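You operate a simulated robot arm through the tools that you are given. There is no shell and no other tool. Be economical: measure what you need, move in short steps, check, and stop when the job is done.

Carry out the task below with a simulated robot arm. There is one attempt and no reset: what you move stays moved.

JOB
Gauge cup 950 and put it in the tray for its width.
Fine: switch the width gauge on and press its zero key once first; 55.8 to 56.2 mm goes in the green PASS tray, any other in the orange; wind the jaw open again and leave the gauge on.
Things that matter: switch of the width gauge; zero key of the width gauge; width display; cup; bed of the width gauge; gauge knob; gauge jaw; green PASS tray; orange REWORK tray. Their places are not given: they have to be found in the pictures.

The check looks at the end state, three seconds after you hand in, the way a careful person would. Anything else that was tipped, shoved, dropped, spilled or broken makes it a failure.

ROBOT AND FRAMES
A 6-joint arm with a two-finger parallel gripper, fixed in place. Base frame: the origin is at the foot of the arm, x ahead of it, y to its left, z up; the work surface is at about z = 0. Lengths are in m, angles in rad, forces in N, time in s.
With the tool pointing down near the work surface it reaches from about 0.14 to 0.58 m from the base axis. Its first joint turns from -1.152 to 1.152 rad. Payload 2.1 kg.
The tool frame sits at the grasp point between the pads (the TCP): z along the fingers, y along the line on which they close. The tips reach 0.03 m beyond it. The gripper opens to 0.094 m. The fingers are 0.028 m wide and 0.01 m thick; the gripper's body (0.05 by 0.096 m) begins 0.055 m behind the TCP.
Orientation is told as [roll, pitch, yaw] about the base's x, y, z axes, in that order, counted from this pose: with the fingers straight down and closing along the base's y, the tool's x points along the base's -x, its y along +y and its z along -z.

CONTROLS
- The arm moves only by the tool jog_arm. Its argument "deltas" is a list of rows, each a list of 7 numbers: the finger opening in m, from 0 to 0.094, then the shift along the base's x, y, z in units of 25 mm (1.0 is 25 mm), then the turn, a rotation vector about the base's x, y, z in units of 8 degrees (1.0 is 8 degrees). In form: [[gripper, tx, ty, tz, wx, wy, wz], ...]. A call has 1 to 10 rows; each row shifts and turns the commanded pose from where the row before left it. A call with a number of a shift or a turn outside -1 to 1 is refused whole. Each row takes 0.2 s and may step no farther than 0.05 m and 0.15 rad from the row before; otherwise, or with a gripper value out of range, the whole call is refused. Where a pose cannot be reached the arm comes as near as it can. A force on the tool above 90 N (or 10 N above the force at the start of the call, whichever is more), or a blocked arm, ends the call early, and 0.2 s more pass. Each finger travels about 0.072 m/s and halts on what it meets, pressing with about 43 N; the grip force reading is that of the motor and also rises with nothing between the fingers. The clock runs only during rows and for 0.2 s after the last one: add rows that do not move to give the fingers time. It gives the time, the measured TCP pose, the force on the tool (base axes), the opening and the grip force at its end, in the units of the frame above (readings bear some noise).
- Cameras (640 x 400 px; columns grow to the right, rows downward): "scene" is fixed at [0.0438, -0.3598, 0.4932]; the picture's right is [0.87, -0.49, 0.00], its down [-0.23, -0.41, -0.88] and it looks along [0.43, 0.77, -0.47] (base axes); focal length 356 px, centre (320, 200). "wrist" rides on the gripper at [-0.037, 0, -0.058] in the tool frame; the picture's right is [0.00, -1.00, 0.00], its down [0.97, 0.00, -0.24] and it looks along [0.24, 0.00, 0.97] (tool axes); focal length 218 px, centre (320, 200).
- get_image(camera): a new picture of that camera. No time passes.
- probe_pixels(camera, pixels): there is no depth. For up to 12 entries [column, row, z] of the newest picture of that camera ("zoom" is the newest enlarged one), the place [x, y] in the base frame at which the ray of that pixel passes the height z, good to about 0.002 m. No time passes.
- zoom(camera, box): a new picture of the part [left, top, right, bottom] of that camera's present view, enlarged. No time passes.
- job_done(): hands the job in; it is judged then, once.

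Go step by step. Measure first, check grasps and placings, and put right what went wrong. The budget is 80 turns and 38 pictures, counting those below and the enlarged ones. Unless the task says otherwise, let go and move clear before handing in, and close with one line.

The tools are called after "Call:" as a command line: name --pt "numbers of a row" for each row, then --argument value for the rest, lists and objects as JSON in quotes. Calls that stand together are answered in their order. jog_arm: Moves the arm, as the interface text tells. Its arguments: {"type":"object","properties":{"deltas":{"type":"array","items":{"type":"array","items":{"type":"number"}}}},"required":["deltas"]} The other tools are called the same way: get_image (camera) takes a picture; probe_pixels (camera, pixels) gives the place at which the rays of pixels pass given heights; zoom (camera, box) takes an enlarged picture of a part of a camera's view; job_done () hands the job in.

At the start:

```text
t: 0.0
ee_pos: [0.2809, 0.1253, 0.3368]
ee_rot: [0.001, -0.002, 0.0]
wrist_force: [-0.7, -0.6, 0.2]
grip_width: 0.094
grip_force: 0.1
```

scene: 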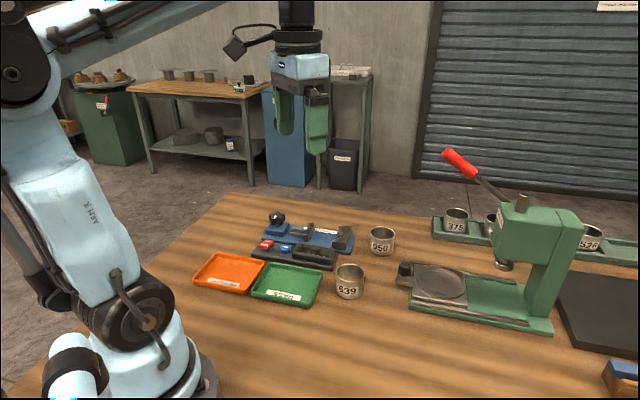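
wrist: 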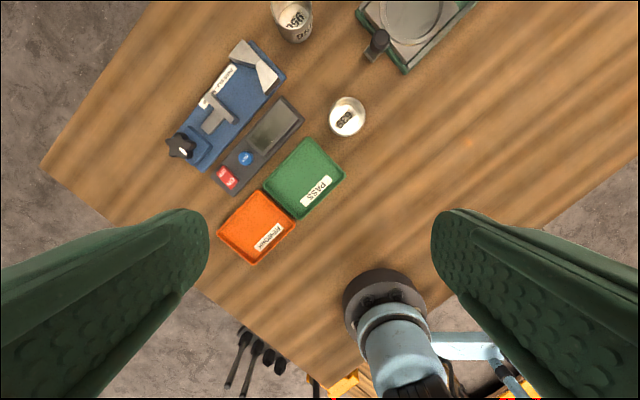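

The pictures show the blue gauge around scene (300,235), its control box with red and blue keys at (265,243), cup 950 at (382,240) and cup 639 at (350,280). I'll enlarge the gauge area in both views.

Call:
zoom --camera "scene" --box '[180, 195, 420, 315]'

Call:
zoom --camera "wrist" --box '[150, 0, 390, 150]'

```text
2.67 times, centred on (300, 255) of scene
```

zoom: 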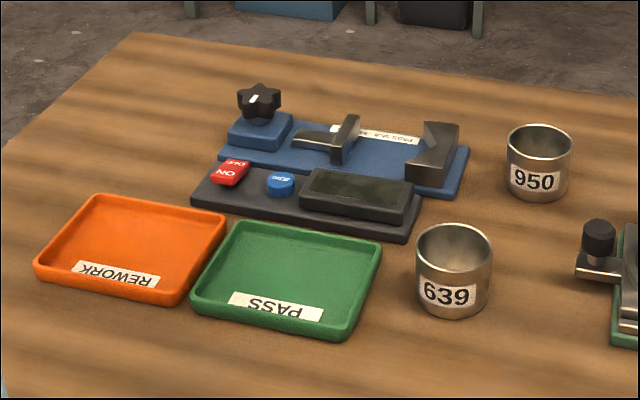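

```text
2.67 times, centred on (270, 75) of wrist
```

zoom: 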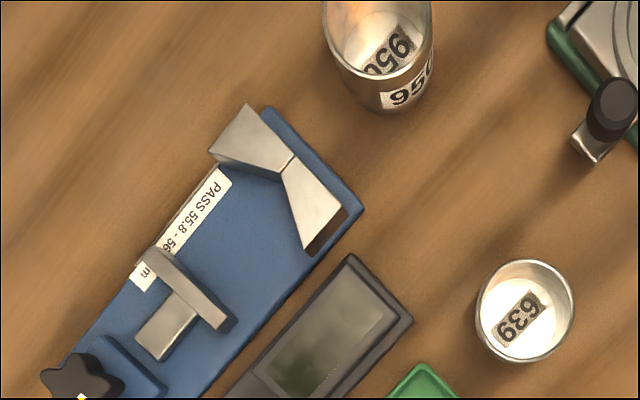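

I'll measure the main features in the wrist picture, and the same ones in the scene picture so the heights can be cross-checked.

Call:
probe_pixels --camera "wrist" --pixels '[[228, 178, 0.02], [246, 158, 0.02], [246, 158, 0.03], [182, 148, 0.04], [182, 148, 0.06], [347, 117, 0.05], [303, 178, 0.0], [256, 228, 0.0], [272, 130, 0.02], [292, 35, 0.0], [249, 66, 0.03], [217, 116, 0.03]]'

Call:
probe_pixels --camera "scene" --pixels '[[266.5, 243.5, 0.02], [266.5, 243.5, 0.03], [285.5, 247.5, 0.02], [285.5, 247.5, 0.03], [277.5, 215.5, 0.04], [277.5, 215.5, 0.06], [382, 230, 0.04], [382, 230, 0.055], [382, 252, 0.0], [350, 293, 0.0], [288, 286, 0.0], [228, 274, 0.0]]'

```text
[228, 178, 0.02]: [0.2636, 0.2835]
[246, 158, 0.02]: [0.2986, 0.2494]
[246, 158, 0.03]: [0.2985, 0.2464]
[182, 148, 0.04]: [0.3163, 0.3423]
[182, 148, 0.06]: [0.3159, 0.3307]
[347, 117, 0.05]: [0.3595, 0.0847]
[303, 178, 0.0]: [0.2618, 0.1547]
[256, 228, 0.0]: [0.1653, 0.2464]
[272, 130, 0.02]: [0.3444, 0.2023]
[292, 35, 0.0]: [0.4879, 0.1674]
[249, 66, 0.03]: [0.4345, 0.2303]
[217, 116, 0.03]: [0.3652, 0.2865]
```

```text
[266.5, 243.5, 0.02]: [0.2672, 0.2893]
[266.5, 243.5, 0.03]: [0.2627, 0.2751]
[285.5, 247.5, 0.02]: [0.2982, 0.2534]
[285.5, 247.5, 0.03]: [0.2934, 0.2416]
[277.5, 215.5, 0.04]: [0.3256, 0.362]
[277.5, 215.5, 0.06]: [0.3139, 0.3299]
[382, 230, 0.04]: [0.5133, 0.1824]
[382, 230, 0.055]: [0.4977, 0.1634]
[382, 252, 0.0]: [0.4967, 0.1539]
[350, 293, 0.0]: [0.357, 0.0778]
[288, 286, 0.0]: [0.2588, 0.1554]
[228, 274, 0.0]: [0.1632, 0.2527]
```

The heights agree: keys at z≈0.025–0.03, knob top at z≈0.06, and the gauge axis runs about -45° in the base frame. I'll move over the gauge with the fingers closed for a closer look.

Call:
jog_arm --pt "0.06 0.7 0.9 -0.6 0 0 0" --pt "0.03 0.7 0.9 -0.6 0 0 0" --pt "0.0 0.7 0.9 -0.6 0 0 0" --pt "0 0.7 0.9 -0.6 0 0 0" --pt "0 0 0 0 0 0 -1" --pt "0 0 0 0 0 0 -1" --pt "0 0 0 0 0 0 -1" --pt "0 0 0 0 0 0 -1" --pt "0 0 0 0 0 0 -1" --pt "0 0 0 0 0 0 -0.6"

Call:
get_image --camera "wrist"

```text
t: 2.2
ee_pos: [0.3506, 0.2156, 0.2782]
ee_rot: [0.003, -0.002, -0.783]
wrist_force: [-0.3, -0.5, 0.6]
grip_width: 0.0
grip_force: 33.3
```

```text
33 pictures are left
```

wrist: 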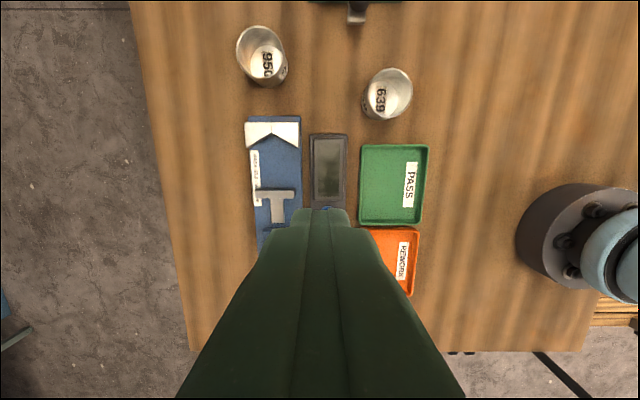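

The gauge lines up with the picture columns, so the -45° yaw is right. I'll enlarge the key area of the scene view to see how the switch is built.

Call:
zoom --camera "scene" --box '[245, 205, 365, 280]'

```text
5.33 times, centred on (305, 242) of scene
```

zoom: 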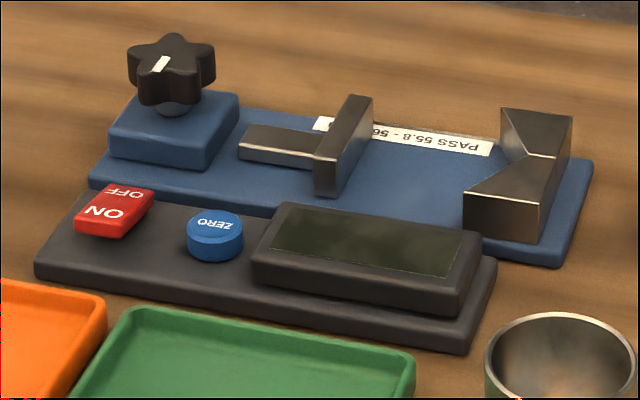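

The switch is a rocker: its ON half is at zoom (103,212), OFF at (124,192), and the zero key is at (215,225). I'll locate these, along with the knob, jaw and V points.

Call:
probe_pixels --camera "zoom" --pixels '[[103, 211, 0.025], [124, 192, 0.022], [215, 222, 0.025], [98, 228, 0.012], [190, 240, 0.012], [171, 53, 0.065], [163, 64, 0.065], [172, 112, 0.03], [344, 110, 0.04], [330, 192, 0.012], [541, 155, 0.04], [502, 232, 0.012]]'

Call:
probe_pixels --camera "wrist" --pixels '[[273, 145, 0.04], [273, 193, 0.04], [278, 222, 0.025], [328, 168, 0.025], [256, 195, 0.04], [294, 195, 0.04], [245, 130, 0.04], [299, 130, 0.04], [393, 186, 0.0], [268, 85, 0.0], [300, 115, 0.01], [247, 240, 0.01]]'

```text
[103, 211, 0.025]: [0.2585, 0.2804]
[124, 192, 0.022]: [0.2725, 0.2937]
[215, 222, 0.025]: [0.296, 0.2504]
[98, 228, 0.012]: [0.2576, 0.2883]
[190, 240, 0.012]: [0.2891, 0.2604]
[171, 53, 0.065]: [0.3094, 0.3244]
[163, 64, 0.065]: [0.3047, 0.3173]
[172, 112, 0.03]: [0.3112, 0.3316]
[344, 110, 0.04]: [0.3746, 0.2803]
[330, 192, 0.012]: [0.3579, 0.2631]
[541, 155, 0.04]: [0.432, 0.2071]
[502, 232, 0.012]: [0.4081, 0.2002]
```

```text
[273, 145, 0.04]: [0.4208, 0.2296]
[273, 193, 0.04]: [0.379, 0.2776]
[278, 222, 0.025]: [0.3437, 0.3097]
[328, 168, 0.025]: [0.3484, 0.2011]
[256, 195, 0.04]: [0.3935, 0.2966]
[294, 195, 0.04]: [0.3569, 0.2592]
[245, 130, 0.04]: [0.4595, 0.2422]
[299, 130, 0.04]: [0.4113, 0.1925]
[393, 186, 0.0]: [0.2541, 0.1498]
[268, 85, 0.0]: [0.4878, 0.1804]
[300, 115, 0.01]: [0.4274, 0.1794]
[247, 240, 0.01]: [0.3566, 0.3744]
```

ON half is at about (0.258,0.281). I'll go above its outer side, then come down with closed fingers.

Call:
jog_arm --pt "0 -0.97 0.62 -0.4 0 0 0" --pt "0 -0.97 0.62 -0.4 0 0 0" --pt "0 -0.96 0.61 -0.4 0 0 0" --pt "0 -0.96 0.61 -0.4 0 0 0" --pt "0 0 0 -1 0 0 0" --pt "0 0 0 -1 0 0 0" --pt "0 0 0 -1 0 0 0" --pt "0 0 0 -1 0 0 0" --pt "0 0 0 -1 0 0 0" --pt "0 0 0 -0.8 0 0 0"

Call:
zoom --camera "scene" --box '[205, 195, 365, 295]'

```text
t: 4.4
ee_pos: [0.2532, 0.2776, 0.093]
ee_rot: [0.004, -0.002, -0.781]
wrist_force: [-0.2, -0.7, -0.7]
grip_width: 0.0
grip_force: 33.2
```

```text
4.00 times, centred on (285, 245) of scene
```

zoom: 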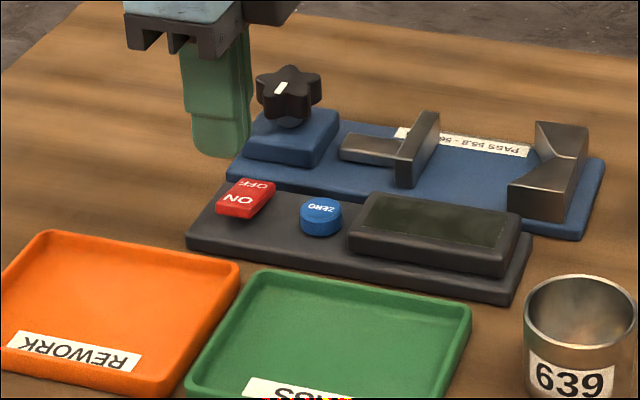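

The finger tip (zoom (220,150)) is above the ON half (235,200). I'll descend in small steps, watching the force.

Call:
jog_arm --pt "0 0.12 -0.12 -0.7 0 0 0" --pt "0 0 0 -0.6 0 0 0" --pt "0 0 0 -0.1 0 0 0" --pt "0 0 0 -0.1 0 0 0"

```text
t: 5.4
ee_pos: [0.2568, 0.2726, 0.0542]
ee_rot: [-0.004, 0.0, -0.782]
wrist_force: [-9.4, -7.8, 19.5]
grip_width: 0.0
grip_force: 32.7
```

Contact is made (19.5 N up) with the tip at z≈0.024. I'll check whether the switch has tipped.

Call:
zoom --camera "scene" --box '[225, 205, 345, 280]'

```text
5.33 times, centred on (285, 242) of scene
```

zoom: 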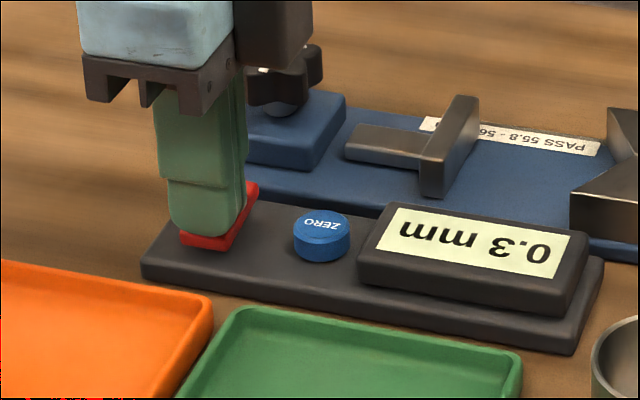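

The display is on and shows 0.3 mm. Next I'll lift and move over the zero key at about (0.297,0.249).

Call:
jog_arm --pt "0 0 0 1 0 0 0" --pt "0 0.8 -0.5 0 0 0 0" --pt "0 0.8 -0.5 0 0 0 0" --pt "0 0 0 -0.4 0 0 0"

Call:
zoom --camera "scene" --box '[225, 205, 345, 280]'

```text
t: 6.4
ee_pos: [0.2959, 0.2483, 0.0707]
ee_rot: [0.0, -0.003, -0.781]
wrist_force: [-0.1, 0.0, 0.3]
grip_width: 0.0
grip_force: 33.3
```

```text
5.33 times, centred on (285, 242) of scene
```

zoom: 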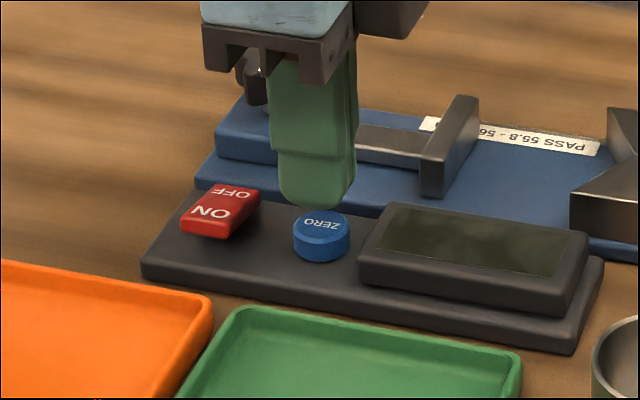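

The display went dark when I let go (switch still seems unlatched), so the press was too shallow. I'll go back and press ON further, to about 4 mm deeper.

Call:
jog_arm --pt "0 0 0 0.4 0 0 0" --pt "0 -0.8 0.5 0 0 0 0" --pt "0 -0.8 0.55 0 0 0 0" --pt "0 0 0 -0.9 0 0 0" --pt "0 0 0 -0.1 0 0 0" --pt "0 0 0 -0.1 0 0 0" --pt "0 0 0 -0.08 0 0 0"

Call:
zoom --camera "scene" --box '[225, 205, 345, 280]'

```text
t: 7.9
ee_pos: [0.2562, 0.2738, 0.055]
ee_rot: [-0.007, -0.002, -0.784]
wrist_force: [-1.7, -1.9, 30.8]
grip_width: 0.0
grip_force: 33.6
stopped in row 7: the force on the tool passed its limit (the readings are from after the stop); the commanded pose is now the measured one
```

```text
5.33 times, centred on (285, 242) of scene
```

zoom: 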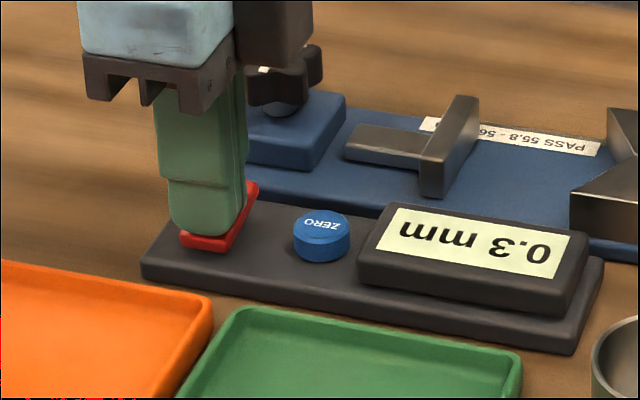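

The display is on again after a firm press. I'll lift and see if it stays on.

Call:
jog_arm --pt "0 0 0 0.4 0 0 0" --pt "0 0 0 0.5 0 0 0"

Call:
zoom --camera "scene" --box '[225, 205, 345, 280]'

```text
t: 8.5
ee_pos: [0.2571, 0.2731, 0.0779]
ee_rot: [-0.006, -0.003, -0.78]
wrist_force: [0.3, 0.1, 0.3]
grip_width: 0.0
grip_force: 33.2
```

```text
5.33 times, centred on (285, 242) of scene
```

zoom: 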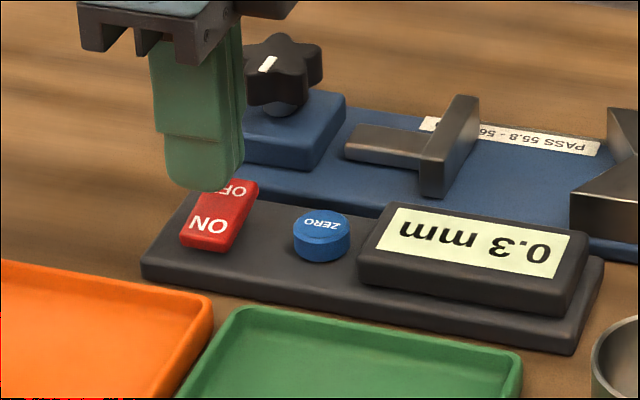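

The rocker is now latched with ON down, and the display stays on at 0.3 mm. Now I'll move over the zero key and press it once.

Call:
jog_arm --pt "0 0.8 -0.48 0 0 0 0" --pt "0 0.8 -0.48 0 0 0 0" --pt "0 0 0 -0.5 0 0 0" --pt "0 0 0 -0.3 0 0 0" --pt "0 0 0 -0.12 0 0 0"

```text
t: 9.7
ee_pos: [0.2958, 0.2502, 0.0532]
ee_rot: [-0.007, -0.001, -0.782]
wrist_force: [-0.9, 0.8, 1.7]
grip_width: 0.0001
grip_force: 33.1
```

There is barely any contact at tip z≈0.023. I'll press 2.5 mm further and look.

Call:
jog_arm --pt "0 0 0 -0.06 0 0 0" --pt "0 0 0 -0.05 0 0 0"

Call:
zoom --camera "scene" --box '[225, 205, 345, 280]'

```text
t: 10.3
ee_pos: [0.2969, 0.2496, 0.0512]
ee_rot: [-0.008, -0.001, -0.783]
wrist_force: [-1.1, 0.5, 1.5]
grip_width: 0.0002
grip_force: 33.2
```

```text
5.33 times, centred on (285, 242) of scene
```

zoom: 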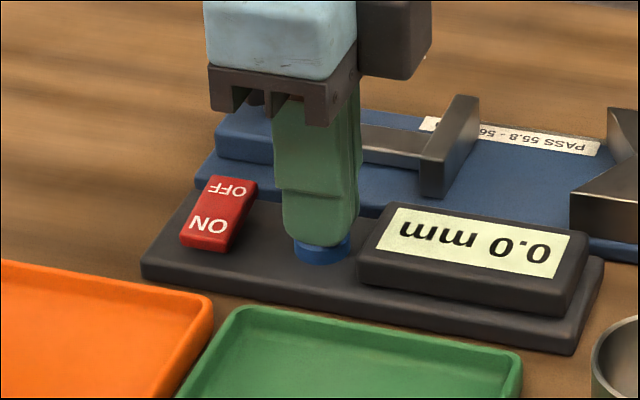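

The display reads 0.0 mm, so the gauge is zeroed. I'll lift straight up, then go towards cup 950 with the gripper opening.

Call:
jog_arm --pt "0 0 0 0.8 0 0 0" --pt "0 0 0 1 0 0 0" --pt "0 0 0 1 0 0 0" --pt "0.03 0.95 -0.43 0.57 0 0 0" --pt "0.06 0.95 -0.43 0.57 0 0 0" --pt "0.09 0.95 -0.43 0.57 0 0 0" --pt "0.094 0.95 -0.43 0.57 0 0 0" --pt "0.094 0.95 -0.43 0.57 0 0 0" --pt "0.094 0.95 -0.43 0.57 0 0 0" --pt "0.094 0.95 -0.43 0.57 0 0 0"

Call:
get_image --camera "wrist"

```text
t: 12.5
ee_pos: [0.4635, 0.1755, 0.2209]
ee_rot: [-0.006, -0.002, -0.784]
wrist_force: [0.6, 0.3, -1.0]
grip_width: 0.0941
grip_force: 0.2
```

```text
25 pictures are left
```

wrist: 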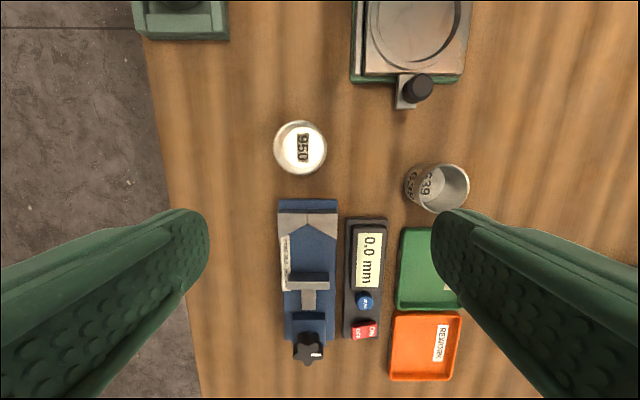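

The view from above is clear: cup 950 rim is centred at (300,147), the V around (308,225), the jaw at (308,281), the knob at (308,348) and the trays at (430,270) and (425,346). I'll probe these.

Call:
probe_pixels --camera "wrist" --pixels '[[300, 147, 0.055], [300, 147, 0.0], [274, 147, 0.055], [326, 147, 0.055], [308, 232, 0.04], [308, 272, 0.04], [278, 215, 0.04], [337, 215, 0.04], [308, 348, 0.065], [308, 318, 0.03], [429, 270, 0.0], [425, 347, 0.0]]'

Call:
zoom --camera "wrist" --box '[230, 110, 470, 390]'

```text
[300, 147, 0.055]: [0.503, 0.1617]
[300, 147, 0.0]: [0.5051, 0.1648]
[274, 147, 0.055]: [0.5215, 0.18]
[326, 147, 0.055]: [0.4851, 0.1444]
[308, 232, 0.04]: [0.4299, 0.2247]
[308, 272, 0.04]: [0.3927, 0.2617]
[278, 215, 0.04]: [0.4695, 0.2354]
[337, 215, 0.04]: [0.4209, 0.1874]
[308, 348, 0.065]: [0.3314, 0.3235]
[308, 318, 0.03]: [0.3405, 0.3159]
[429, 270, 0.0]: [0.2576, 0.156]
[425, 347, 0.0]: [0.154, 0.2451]
```

```text
1.43 times, centred on (350, 250) of wrist
```

zoom: 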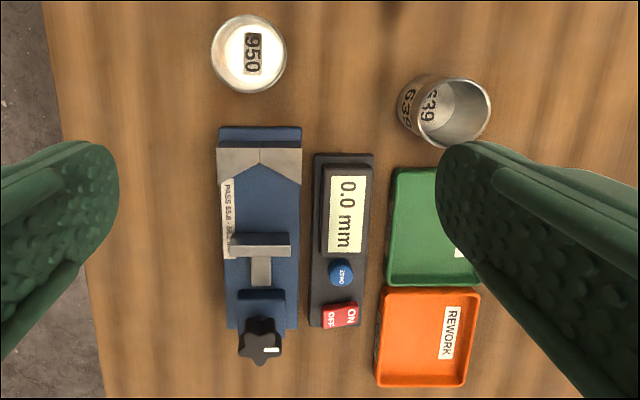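

Cup 950 centre is at about (0.504,0.163). The gap between the V corner and the jaw is tight (≈61 mm), so I'll measure it from directly above and closer before handling the cup.

Call:
jog_arm --pt "0.094 -0.77 0.91 -0.5 0 0 0" --pt "0.094 -0.77 0.91 -0.5 0 0 0" --pt "0.094 -0.77 0.91 -0.5 0 0 0" --pt "0.094 -0.77 0.91 -0.5 0 0 0"

Call:
get_image --camera "wrist"

```text
t: 13.5
ee_pos: [0.387, 0.2639, 0.1694]
ee_rot: [-0.007, -0.002, -0.784]
wrist_force: [-0.4, 0.1, 0.5]
grip_width: 0.094
grip_force: 0.0
```

```text
23 pictures are left
```

wrist: 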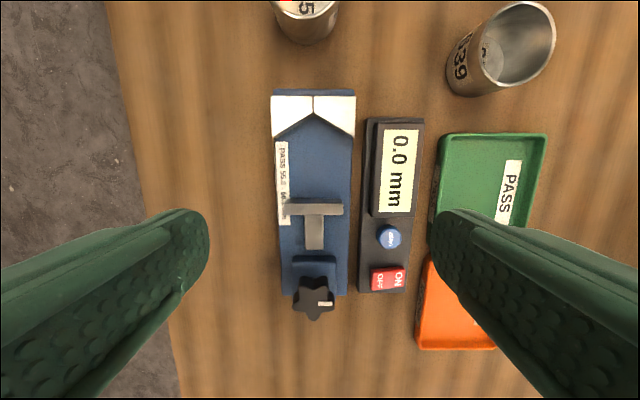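

In this picture the V corner is at (313,114), its arm tips are at (271,137) and (356,137), the jaw face is at row 204, and the knob is at (315,298). I'll probe these.

Call:
zoom --camera "wrist" --box '[234, 70, 394, 170]'

Call:
probe_pixels --camera "wrist" --pixels '[[313.5, 114, 0.04], [313.5, 114, 0.03], [314, 204, 0.04], [314, 204, 0.03], [271, 137, 0.04], [356, 137, 0.04], [285, 204, 0.04], [343, 204, 0.04], [315, 298, 0.065], [315, 298, 0.055], [314, 322, 0.065], [325, 303, 0.065]]'

```text
4.00 times, centred on (314, 120) of wrist
```

zoom: 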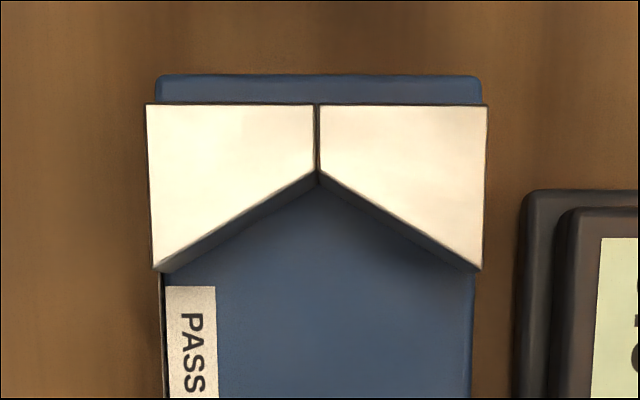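

```text
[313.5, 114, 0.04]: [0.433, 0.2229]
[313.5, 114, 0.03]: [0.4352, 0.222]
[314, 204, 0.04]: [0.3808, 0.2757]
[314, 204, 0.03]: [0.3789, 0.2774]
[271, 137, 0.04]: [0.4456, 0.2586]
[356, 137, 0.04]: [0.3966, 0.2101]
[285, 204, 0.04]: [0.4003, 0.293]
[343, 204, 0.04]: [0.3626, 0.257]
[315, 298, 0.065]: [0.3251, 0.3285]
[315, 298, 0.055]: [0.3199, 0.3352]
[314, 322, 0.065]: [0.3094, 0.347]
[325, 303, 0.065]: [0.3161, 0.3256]
```

The jaw's front face may be what I'm seeing at row 204, so I'll enlarge the jaw and knob to separate the edges.

Call:
zoom --camera "wrist" --box '[218, 185, 410, 325]'

```text
2.86 times, centred on (314, 255) of wrist
```

zoom: 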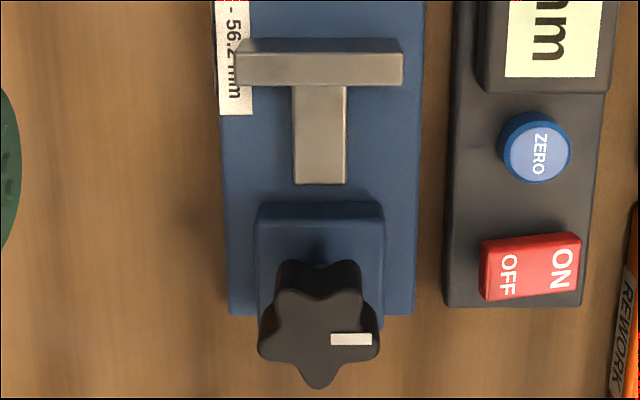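

Now it's clear: V corner is at (0.436,0.221), the jaw face is about 80 mm away along -45°, and both are ≈0.03 tall, so a cup seat centre near (0.411,0.2455) has room. I'll move over cup 950 with open fingers and come down around its upper part.

Call:
jog_arm --pt "0.094 0.936 -0.807 0 0 0 0" --pt "0.094 0.936 -0.807 0 0 0 0" --pt "0.094 0.936 -0.807 0 0 0 0" --pt "0.094 0.936 -0.807 0 0 0 0" --pt "0.094 0.936 -0.807 0 0 0 0" --pt "0.094 0 0 -0.9 0 0 0" --pt "0.094 0 0 -0.9 0 0 0" --pt "0.094 0 0 -0.9 0 0 0" --pt "0.094 0 0 0 0 0 0"

Call:
get_image --camera "scene"

Call:
get_image --camera "wrist"

```text
t: 15.5
ee_pos: [0.5032, 0.1629, 0.1027]
ee_rot: [-0.005, -0.001, -0.783]
wrist_force: [0.0, -0.5, 0.2]
grip_width: 0.0941
grip_force: 0.0
```

```text
20 pictures are left
```

scene: 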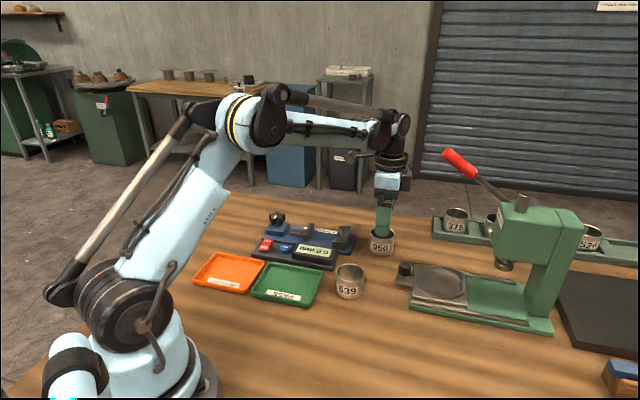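

```text
19 pictures are left
```

wrist: 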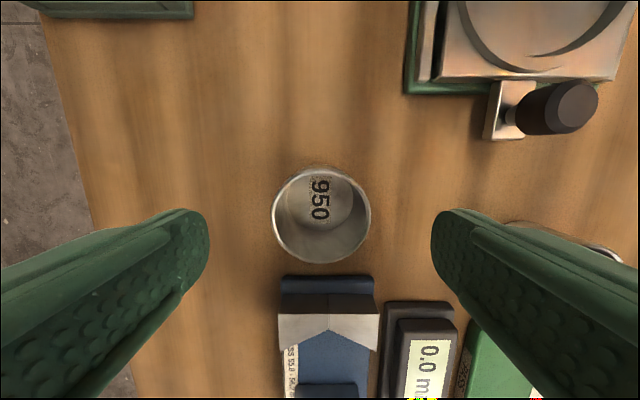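

The cup is centred between the fingers (rim centre (321,214)). I'll check its position once more before going down.

Call:
probe_pixels --camera "wrist" --pixels '[[321, 214, 0.05], [321, 214, 0.045], [272, 214, 0.05], [371, 214, 0.05]]'

```text
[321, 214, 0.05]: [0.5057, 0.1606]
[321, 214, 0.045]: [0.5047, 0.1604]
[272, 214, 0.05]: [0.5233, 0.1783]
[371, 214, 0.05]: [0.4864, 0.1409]
```

The cup centre is confirmed at ≈(0.5045,0.161) with the rim at ≈0.045. I'll go down to TCP z≈0.052 and close.

Call:
jog_arm --pt "0.094 0.05 -0.08 -0.7 0 0 0" --pt "0.094 0 0 -0.7 0 0 0" --pt "0.094 0 0 -0.63 0 0 0" --pt "0.094 0 0 0 0 0 0" --pt "0.05 0 0 0 0 0 0" --pt "0.05 0 0 0 0 0 0" --pt "0.045 0 0 0 0 0 0" --pt "0.045 0 0 0 0 0 0"

```text
t: 17.3
ee_pos: [0.5046, 0.1604, 0.0537]
ee_rot: [-0.007, -0.003, -0.782]
wrist_force: [-0.1, 0.4, -0.5]
grip_width: 0.0545
grip_force: 43.6
```

Grip reads ≈54.5 mm at 43 N, so the cup is held. I'll lift 70 mm, move over the gauge bed, and look before lowering.

Call:
jog_arm --pt "0.045 0 0 0.9 0 0 0" --pt "0.045 0 0 0.95 0 0 0" --pt "0.045 0 0 0.95 0 0 0" --pt "0.045 -0.936 0.85 0 0 0 0" --pt "0.045 -0.936 0.85 0 0 0 0" --pt "0.045 -0.936 0.85 0 0 0 0" --pt "0.045 -0.936 0.85 0 0 0 0" --pt "0.045 0 0 0 0 0 0"

Call:
get_image --camera "wrist"

Call:
zoom --camera "scene" --box '[245, 190, 405, 290]'

```text
t: 19.1
ee_pos: [0.4111, 0.2479, 0.1222]
ee_rot: [-0.007, -0.003, -0.782]
wrist_force: [-0.4, -0.5, -0.6]
grip_width: 0.0545
grip_force: 42.8
```

```text
18 pictures are left
```

wrist: 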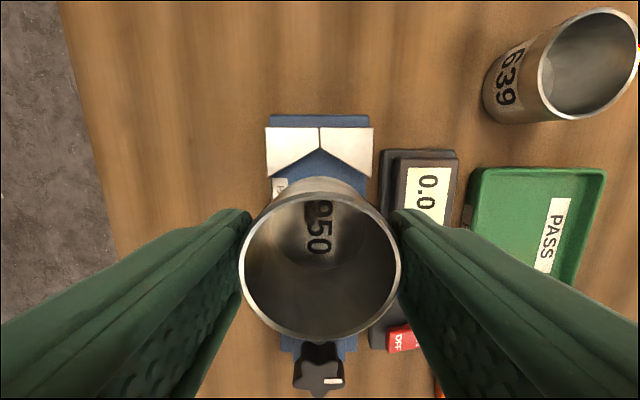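

```text
4.00 times, centred on (325, 240) of scene
```

zoom: 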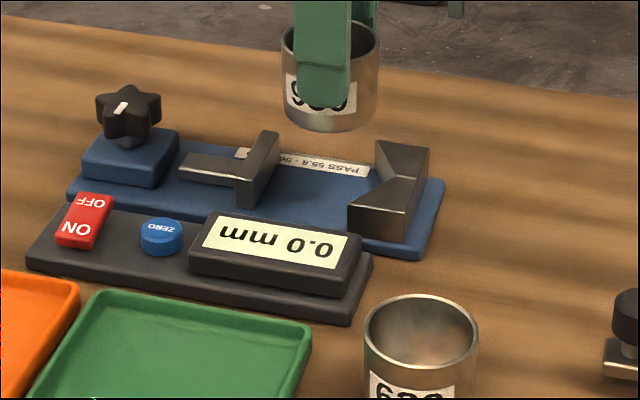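

The cup is in line with the V (corner column 320 matches the TCP column), with ≈5 mm to the V and ≈15 mm to the jaw. I'll lower it quickly at first, then in small steps until it touches.

Call:
jog_arm --pt "0.045 0 0 -0.7 0 0 0" --pt "0.045 0 0 -0.7 0 0 0" --pt "0.045 0 0 -0.6 0 0 0" --pt "0.045 0 0 -0.1 0 0 0" --pt "0.045 0 0 0 0 0 0"

Call:
zoom --camera "scene" --box '[245, 190, 405, 290]'

```text
t: 20.3
ee_pos: [0.4103, 0.2483, 0.0702]
ee_rot: [-0.006, 0.0, -0.781]
wrist_force: [0.5, 0.3, -0.7]
grip_width: 0.0546
grip_force: 43.0
```

```text
4.00 times, centred on (325, 240) of scene
```

zoom: 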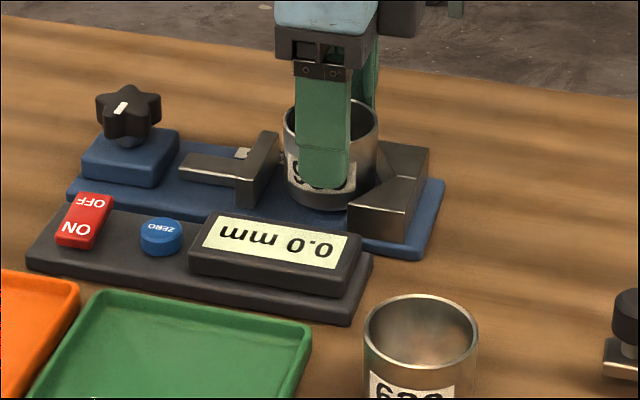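

The cup sits freely between jaw and V, just above the bed. I'll lower it in 1.5 mm steps until a small upward force shows.

Call:
jog_arm --pt "0.045 0 0 -0.06 0 0 0" --pt "0.045 0 0 -0.06 0 0 0" --pt "0.045 0 0 0 0 0 0"

```text
t: 21.1
ee_pos: [0.4113, 0.2476, 0.0674]
ee_rot: [-0.008, -0.002, -0.784]
wrist_force: [0.1, -1.0, 0.1]
grip_width: 0.0545
grip_force: 42.5
```

Call:
jog_arm --pt "0.045 0 0 -0.05 0 0 0" --pt "0.045 0 0 -0.04 0 0 0" --pt "0.045 0 0 0 0 0 0"

```text
t: 21.9
ee_pos: [0.4111, 0.2479, 0.0658]
ee_rot: [-0.007, -0.002, -0.782]
wrist_force: [-1.0, -0.5, -0.3]
grip_width: 0.0544
grip_force: 43.4
```

Still no contact at cup base z≈0.012, so I'll continue.

Call:
jog_arm --pt "0.045 0 0 -0.05 0 0 0" --pt "0.045 0 0 -0.04 0 0 0" --pt "0.045 0 0 0 0 0 0"

```text
t: 22.7
ee_pos: [0.4106, 0.2482, 0.0639]
ee_rot: [-0.007, -0.002, -0.783]
wrist_force: [0.4, 0.0, 6.7]
grip_width: 0.0545
grip_force: 43.2
```

Contact: 6.7 N upward, so the cup stands on the bed at z≈0.010. I'll open gently and lift away.

Call:
jog_arm --pt "0.06 0 0 0 0 0 0" --pt "0.075 0 0 0 0 0 0" --pt "0.075 0 0 0 0 0 0" --pt "0.075 0 0 0.8 0 0 0" --pt "0.075 0 0 1 0 0 0" --pt "0.075 0 0 1 0 0 0" --pt "0.075 0 0 1 0 0 0"

Call:
get_image --camera "wrist"

```text
t: 24.3
ee_pos: [0.4119, 0.2479, 0.1584]
ee_rot: [-0.007, -0.001, -0.782]
wrist_force: [0.2, 0.1, -0.1]
grip_width: 0.0748
grip_force: 0.0
```

```text
15 pictures are left
```

wrist: 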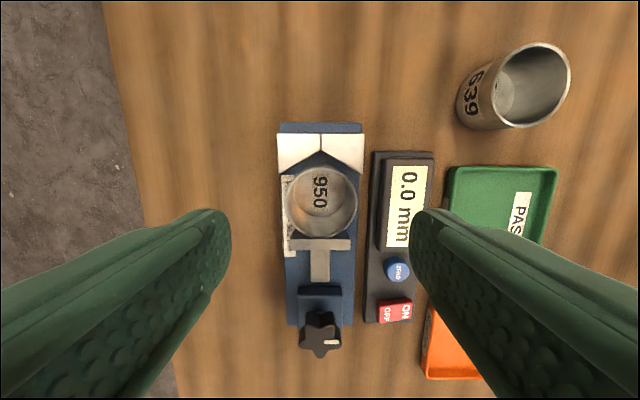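

The cup stands free against nothing, in the V's mouth. Next is the knob at (320,335), which I'll locate precisely with the new picture.

Call:
zoom --camera "wrist" --box '[240, 235, 400, 365]'

Call:
probe_pixels --camera "wrist" --pixels '[[320, 336, 0.055], [320, 336, 0.06], [299, 330, 0.055], [341, 340, 0.055], [320, 313, 0.055], [320, 357, 0.055]]'

```text
3.08 times, centred on (320, 300) of wrist
```

zoom: 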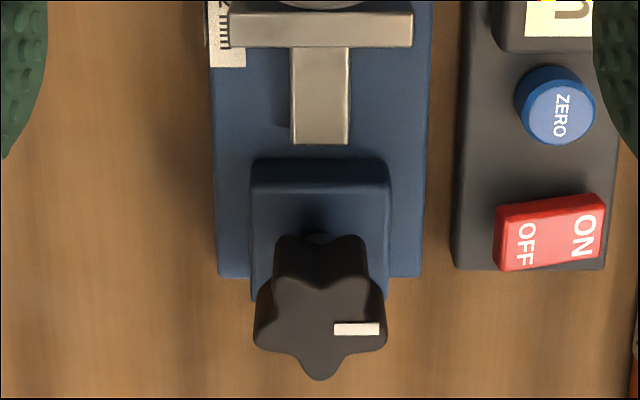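

```text
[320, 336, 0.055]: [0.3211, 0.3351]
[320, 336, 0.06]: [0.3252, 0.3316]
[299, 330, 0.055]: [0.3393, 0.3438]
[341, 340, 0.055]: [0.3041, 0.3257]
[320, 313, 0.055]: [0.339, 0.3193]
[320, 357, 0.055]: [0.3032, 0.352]
```

The knob centre is ≈(0.317,0.3385), top at z≈0.055, ≈40 mm across, with one lobe pointing along -u. I'll turn the tool by +18° so one pad meets a lobe and the other straddles two, and lower around it.

Call:
jog_arm --pt "0.075 -0.95 0.906 0 0 0 0.563" --pt "0.075 -0.95 0.906 0 0 0 0.563" --pt "0.075 -0.95 0.906 0 0 0 0.563" --pt "0.075 -0.95 0.906 0 0 0 0.563" --pt "0.075 0 0 -0.9 0 0 0" --pt "0.075 0 0 -0.9 0 0 0" --pt "0.075 0 0 -0.9 0 0 0" --pt "0.075 0 0 0 0 0 0"

Call:
zoom --camera "scene" --box '[225, 180, 385, 280]'

Call:
get_image --camera "wrist"

```text
t: 26.1
ee_pos: [0.3146, 0.3404, 0.0898]
ee_rot: [-0.007, -0.002, -0.469]
wrist_force: [0.2, -0.5, 0.3]
grip_width: 0.0751
grip_force: 0.1
```

```text
4.00 times, centred on (305, 230) of scene
```

zoom: 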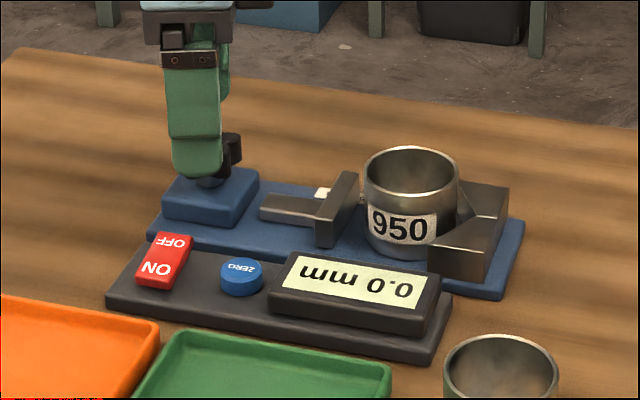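

```text
12 pictures are left
```

wrist: 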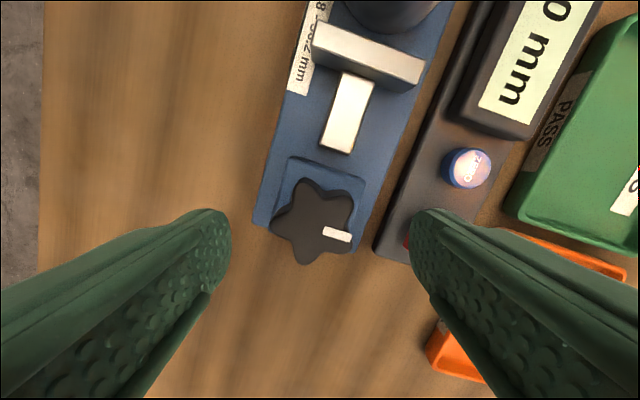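

The star is nearly centred at (315,222), with one lobe to the left and two on the right, as wanted. I'll probe its centre for the last correction.

Call:
probe_pixels --camera "wrist" --pixels '[[315, 221, 0.055], [315, 221, 0.058], [272, 226, 0.055], [354, 197, 0.055]]'

```text
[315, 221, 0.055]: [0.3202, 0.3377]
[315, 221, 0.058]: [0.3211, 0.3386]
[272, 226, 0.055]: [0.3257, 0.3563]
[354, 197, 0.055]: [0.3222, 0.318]
```

The centre is at about (0.319,0.338). I'll correct, lower to TCP z≈0.067 and close on the knob.

Call:
jog_arm --pt "0.075 0.18 -0.1 0 0 0 0" --pt "0.075 0 0 -0.5 0 0 0" --pt "0.075 0 0 -0.4 0 0 0" --pt "0.05 0 0 0 0 0 0" --pt "0.03 0 0 0 0 0 0" --pt "0.03 0 0 0 0 0 0" --pt "0.03 0 0 0 0 0 0"

```text
t: 27.7
ee_pos: [0.3216, 0.3379, 0.0668]
ee_rot: [0.004, -0.004, -0.468]
wrist_force: [18.1, 29.1, -15.1]
grip_width: 0.0414
grip_force: 44.7
```

It gripped at 41 mm but with a ≈34 N sideways force, so the tool is off centre along the closing line. I'll ease the pose that way.

Call:
jog_arm --pt "0.03 0.03 0.06 0 0 0 0" --pt "0.03 0 0 0 0 0 0"

```text
t: 28.3
ee_pos: [0.3211, 0.339, 0.0664]
ee_rot: [0.001, -0.004, -0.466]
wrist_force: [7.3, 20.6, -20.8]
grip_width: 0.0416
grip_force: 45.3
```

The force is falling, so I'll ease further in y and slightly down.

Call:
jog_arm --pt "0.03 0.02 0.08 -0.04 0 0 0" --pt "0.03 0 0.03 -0.02 0 0 0" --pt "0.03 0 0 0 0 0 0"

```text
t: 29.1
ee_pos: [0.3215, 0.3394, 0.0662]
ee_rot: [-0.012, -0.003, -0.47]
wrist_force: [-3.8, -13.3, 22.7]
grip_width: 0.0416
grip_force: 45.1
```

Slight overshoot; I'll take back half and test a clockwise turn of about 24°.

Call:
jog_arm --pt "0.03 0 -0.05 0.03 0 0 0" --pt "0.03 0 0 0 0 0 -0.8" --pt "0.03 0 0 0 0 0 -0.8" --pt "0.03 0 0 0 0 0 -0.8" --pt "0.03 0 0 0 0 0 0"

Call:
zoom --camera "scene" --box '[225, 180, 385, 280]'

```text
t: 30.3
ee_pos: [0.321, 0.3363, 0.066]
ee_rot: [-0.014, -0.002, -0.805]
wrist_force: [-21.5, -20.8, 1.9]
grip_width: 0.0416
grip_force: 44.7
```

```text
4.00 times, centred on (305, 230) of scene
```

zoom: 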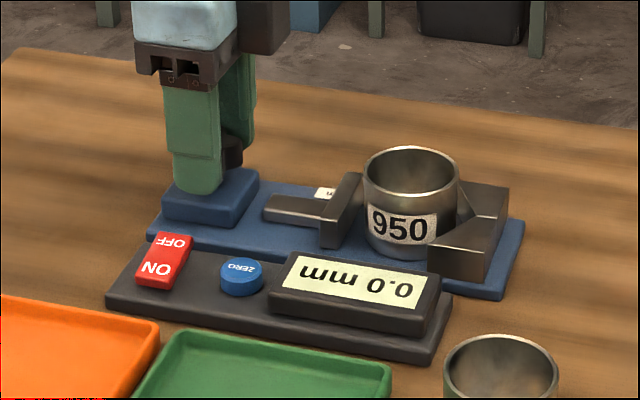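

The jaw moved towards the cup, so clockwise closes it. I'll relieve the sideways force and keep turning clockwise.

Call:
jog_arm --pt "0.03 -0.05 -0.05 0 0 0 0" --pt "0.03 0 0 0 0 0 -0.8" --pt "0.03 -0.02 0 0 0 0 -0.8" --pt "0.03 0 0 0 0 0 -0.8" --pt "0.03 0 0 0 0 0 0"

```text
t: 31.5
ee_pos: [0.3195, 0.3368, 0.0666]
ee_rot: [-0.01, -0.004, -1.139]
wrist_force: [-15.8, -14.1, 5.7]
grip_width: 0.0416
grip_force: 45.8
```

Call:
jog_arm --pt "0.03 -0.04 -0.03 0 0 0 0" --pt "0.03 0 0 0 0 0 -0.8" --pt "0.03 -0.01 0 0 0 0 -0.8" --pt "0.03 0 0 0 0 0 -0.8" --pt "0.03 0 0 0 0 0 -0.8" --pt "0.03 0 0 0 0 0 0"

Call:
zoom --camera "scene" --box '[225, 180, 385, 280]'

```text
t: 32.9
ee_pos: [0.3183, 0.3362, 0.0664]
ee_rot: [-0.011, -0.006, -1.586]
wrist_force: [-25.9, -12.0, -2.2]
grip_width: 0.0417
grip_force: 44.6
```

```text
4.00 times, centred on (305, 230) of scene
```

zoom: 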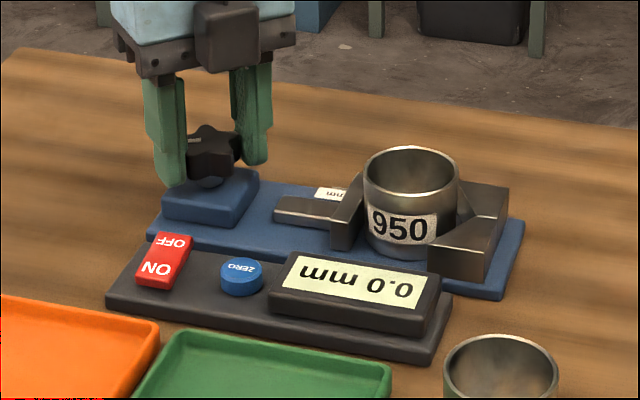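

64° of turning moved the jaw ≈8 mm, so about 90° more is needed. I'll continue with small force corrections.

Call:
jog_arm --pt "0.03 -0.07 -0.03 0 0 0 0" --pt "0.03 0 0 0 0 0 -0.8" --pt "0.03 0 0 0 0 0 -0.8" --pt "0.03 0 0 0 0 0 -0.8" --pt "0.03 0 0 0 0 0 -0.8" --pt "0.03 0 0 0 0 0 0"

```text
t: 34.3
ee_pos: [0.3157, 0.3356, 0.0661]
ee_rot: [-0.008, -0.003, -2.033]
wrist_force: [-21.9, 2.1, -33.5]
grip_width: 0.0414
grip_force: 45.0
```

Call:
jog_arm --pt "0.03 -0.06 0.03 -0.05 0 0 0" --pt "0.03 0 0.02 0 0 0 -0.8" --pt "0.03 0 0.02 0 0 0 -0.8" --pt "0.03 0 0.02 0 0 0 -0.8" --pt "0.03 0 0 0 0 0 0"

Call:
zoom --camera "scene" --box '[225, 180, 385, 280]'

```text
t: 35.2
ee_pos: [0.3237, 0.3254, 0.0645]
ee_rot: [-0.084, -0.004, -2.254]
wrist_force: [-56.0, 32.8, -9.4]
grip_width: 0.066
grip_force: 31.7
out of reach, approached as far as the arm can: row 3, 4
stopped in row 4: the force on the tool passed its limit (the readings are from after the stop); the commanded pose is now the measured one
```

```text
4.00 times, centred on (305, 230) of scene
```

zoom: 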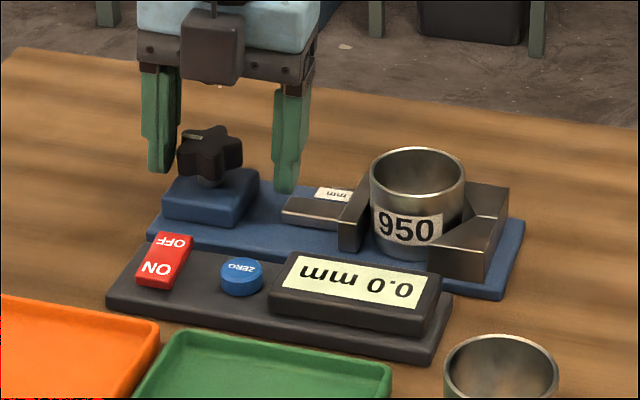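

The arm hit its yaw limit at ≈-2.1 rad and slipped off the knob, but the jaw has now reached the cup. I'll open, lift straight up, level the tool and turn back for a fresh grip.

Call:
jog_arm --pt "0.094 0 0 0 0 0 0" --pt "0.094 0 0 0 0 0 0" --pt "0.094 0 0 0.8 0 0 0" --pt "0.094 0 0 0.8 0 0 0.5" --pt "0.094 0 0 0 -0.38 -0.466 0" --pt "0.094 -0.03 0.12 0 0 0 1" --pt "0.094 -0.03 0.12 0 0 0 1" --pt "0.094 -0.03 0.12 0 0 0 1" --pt "0.094 -0.03 0.12 0 0 0 1"

```text
t: 37.2
ee_pos: [0.3293, 0.3318, 0.1037]
ee_rot: [0.025, -0.002, -1.64]
wrist_force: [0.0, 0.8, -0.2]
grip_width: 0.0938
grip_force: 0.0
```

Lifted and clear. I'll turn to yaw ≈-0.84, level, and centre over the knob for a check picture.

Call:
jog_arm --pt "0.094 -0.2 0.1 0 0 0.18 0" --pt "0.094 -0.21 0.1 0 0 0 0.95" --pt "0.094 0 0 0 0 0 0.95" --pt "0.094 0 0 0 0 0 0.95" --pt "0.094 0 0 0 0 0 0.95" --pt "0.094 0 0 0 0 0 0.95" --pt "0.094 0 0 0 0 0 0.95" --pt "0.094 0 0 0 0 0 0"

Call:
get_image --camera "wrist"

```text
t: 39.0
ee_pos: [0.3189, 0.3354, 0.104]
ee_rot: [-0.001, -0.003, -0.845]
wrist_force: [-0.7, 0.6, -0.2]
grip_width: 0.094
grip_force: 0.1
```

```text
8 pictures are left
```

wrist: 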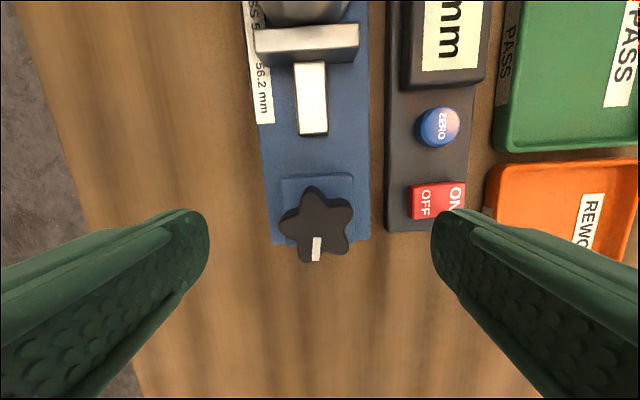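

The star centre is at (318,226), with one lobe exactly left and two on the right, which is good for gripping. The knob has turned about 85° in all; I'll get its centre.

Call:
probe_pixels --camera "wrist" --pixels '[[318, 225, 0.055]]'

```text
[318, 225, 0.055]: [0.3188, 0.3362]
```

I'll lower, close on the knob (allowing for the lobe offset) and turn clockwise ≈26°.

Call:
jog_arm --pt "0.094 0.06 0.09 -0.7 0 0 0" --pt "0.07 0 0 -0.8 0 0 0" --pt "0.05 0 0 0 0 0 0" --pt "0.03 0 0 0 0 0 0" --pt "0.03 0 0 0 0 0 0" --pt "0.03 0 0 0 0 0 -0.8" --pt "0.03 0 0 0 0 0 -0.8" --pt "0.03 0 0 0 0 0 -0.8" --pt "0.03 0 0 0 0 0 -0.8" --pt "0.03 0 0 0 0 0 0"

Call:
zoom --camera "scene" --box '[225, 180, 385, 280]'

```text
t: 41.2
ee_pos: [0.3185, 0.3363, 0.0672]
ee_rot: [-0.008, -0.009, -1.296]
wrist_force: [-30.3, -20.7, -7.7]
grip_width: 0.0415
grip_force: 44.8
```

```text
4.00 times, centred on (305, 230) of scene
```

zoom: 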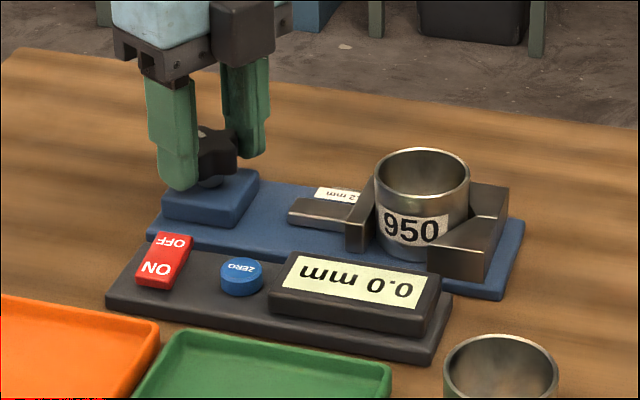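

The jaw is pushing the cup towards the V, and the display still reads 0.0. I'll ease the force and continue.

Call:
jog_arm --pt "0.03 -0.07 -0.05 0 0 0 0" --pt "0.03 0 0 0 0 0 -0.8" --pt "0.03 0 0 0 0 0 -0.8" --pt "0.03 0 0 0 0 0 -0.8" --pt "0.03 0 0 0 0 0 0"

```text
t: 42.4
ee_pos: [0.3169, 0.3372, 0.0674]
ee_rot: [-0.004, -0.008, -1.631]
wrist_force: [-18.4, -8.9, 10.6]
grip_width: 0.0414
grip_force: 45.0
```

Call:
jog_arm --pt "0.03 -0.05 -0.01 0 0 0 0" --pt "0.03 0 0 0 0 0 -0.7" --pt "0.03 0 0 0 0 0 -0.7" --pt "0.03 0 0 0 0 0 0"

Call:
zoom --camera "scene" --box '[225, 180, 385, 280]'

```text
t: 43.4
ee_pos: [0.3173, 0.3375, 0.066]
ee_rot: [-0.002, -0.004, -1.826]
wrist_force: [-18.6, -1.6, -4.6]
grip_width: 0.0411
grip_force: 44.7
```

```text
4.00 times, centred on (305, 230) of scene
```

zoom: 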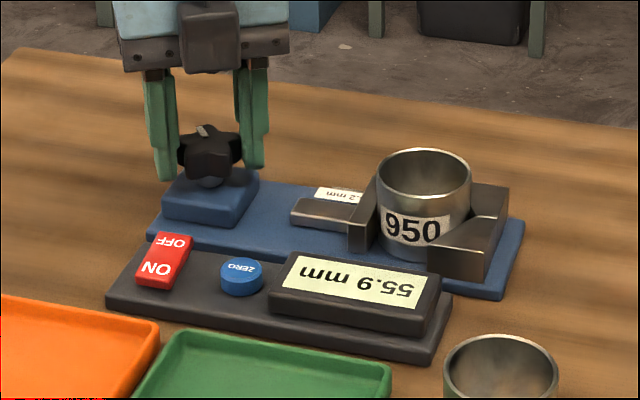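

The display now shows a value that looks like 55.9, upside-down. I'll enlarge it to tell 9 from 6.

Call:
zoom --camera "scene" --box '[290, 238, 338, 262]'

```text
13.33 times, centred on (314, 250) of scene
```

zoom: 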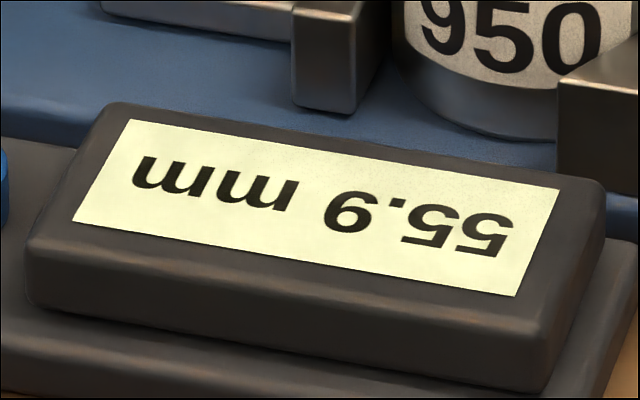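

The glyph seems to be a 9. I'll confirm with the wrist camera, which sees the display from another side.

Call:
zoom --camera "wrist" --box '[160, 0, 480, 200]'

```text
2.00 times, centred on (320, 100) of wrist
```

zoom: 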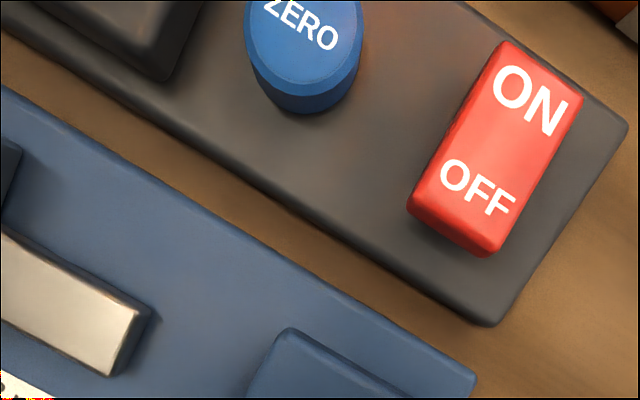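

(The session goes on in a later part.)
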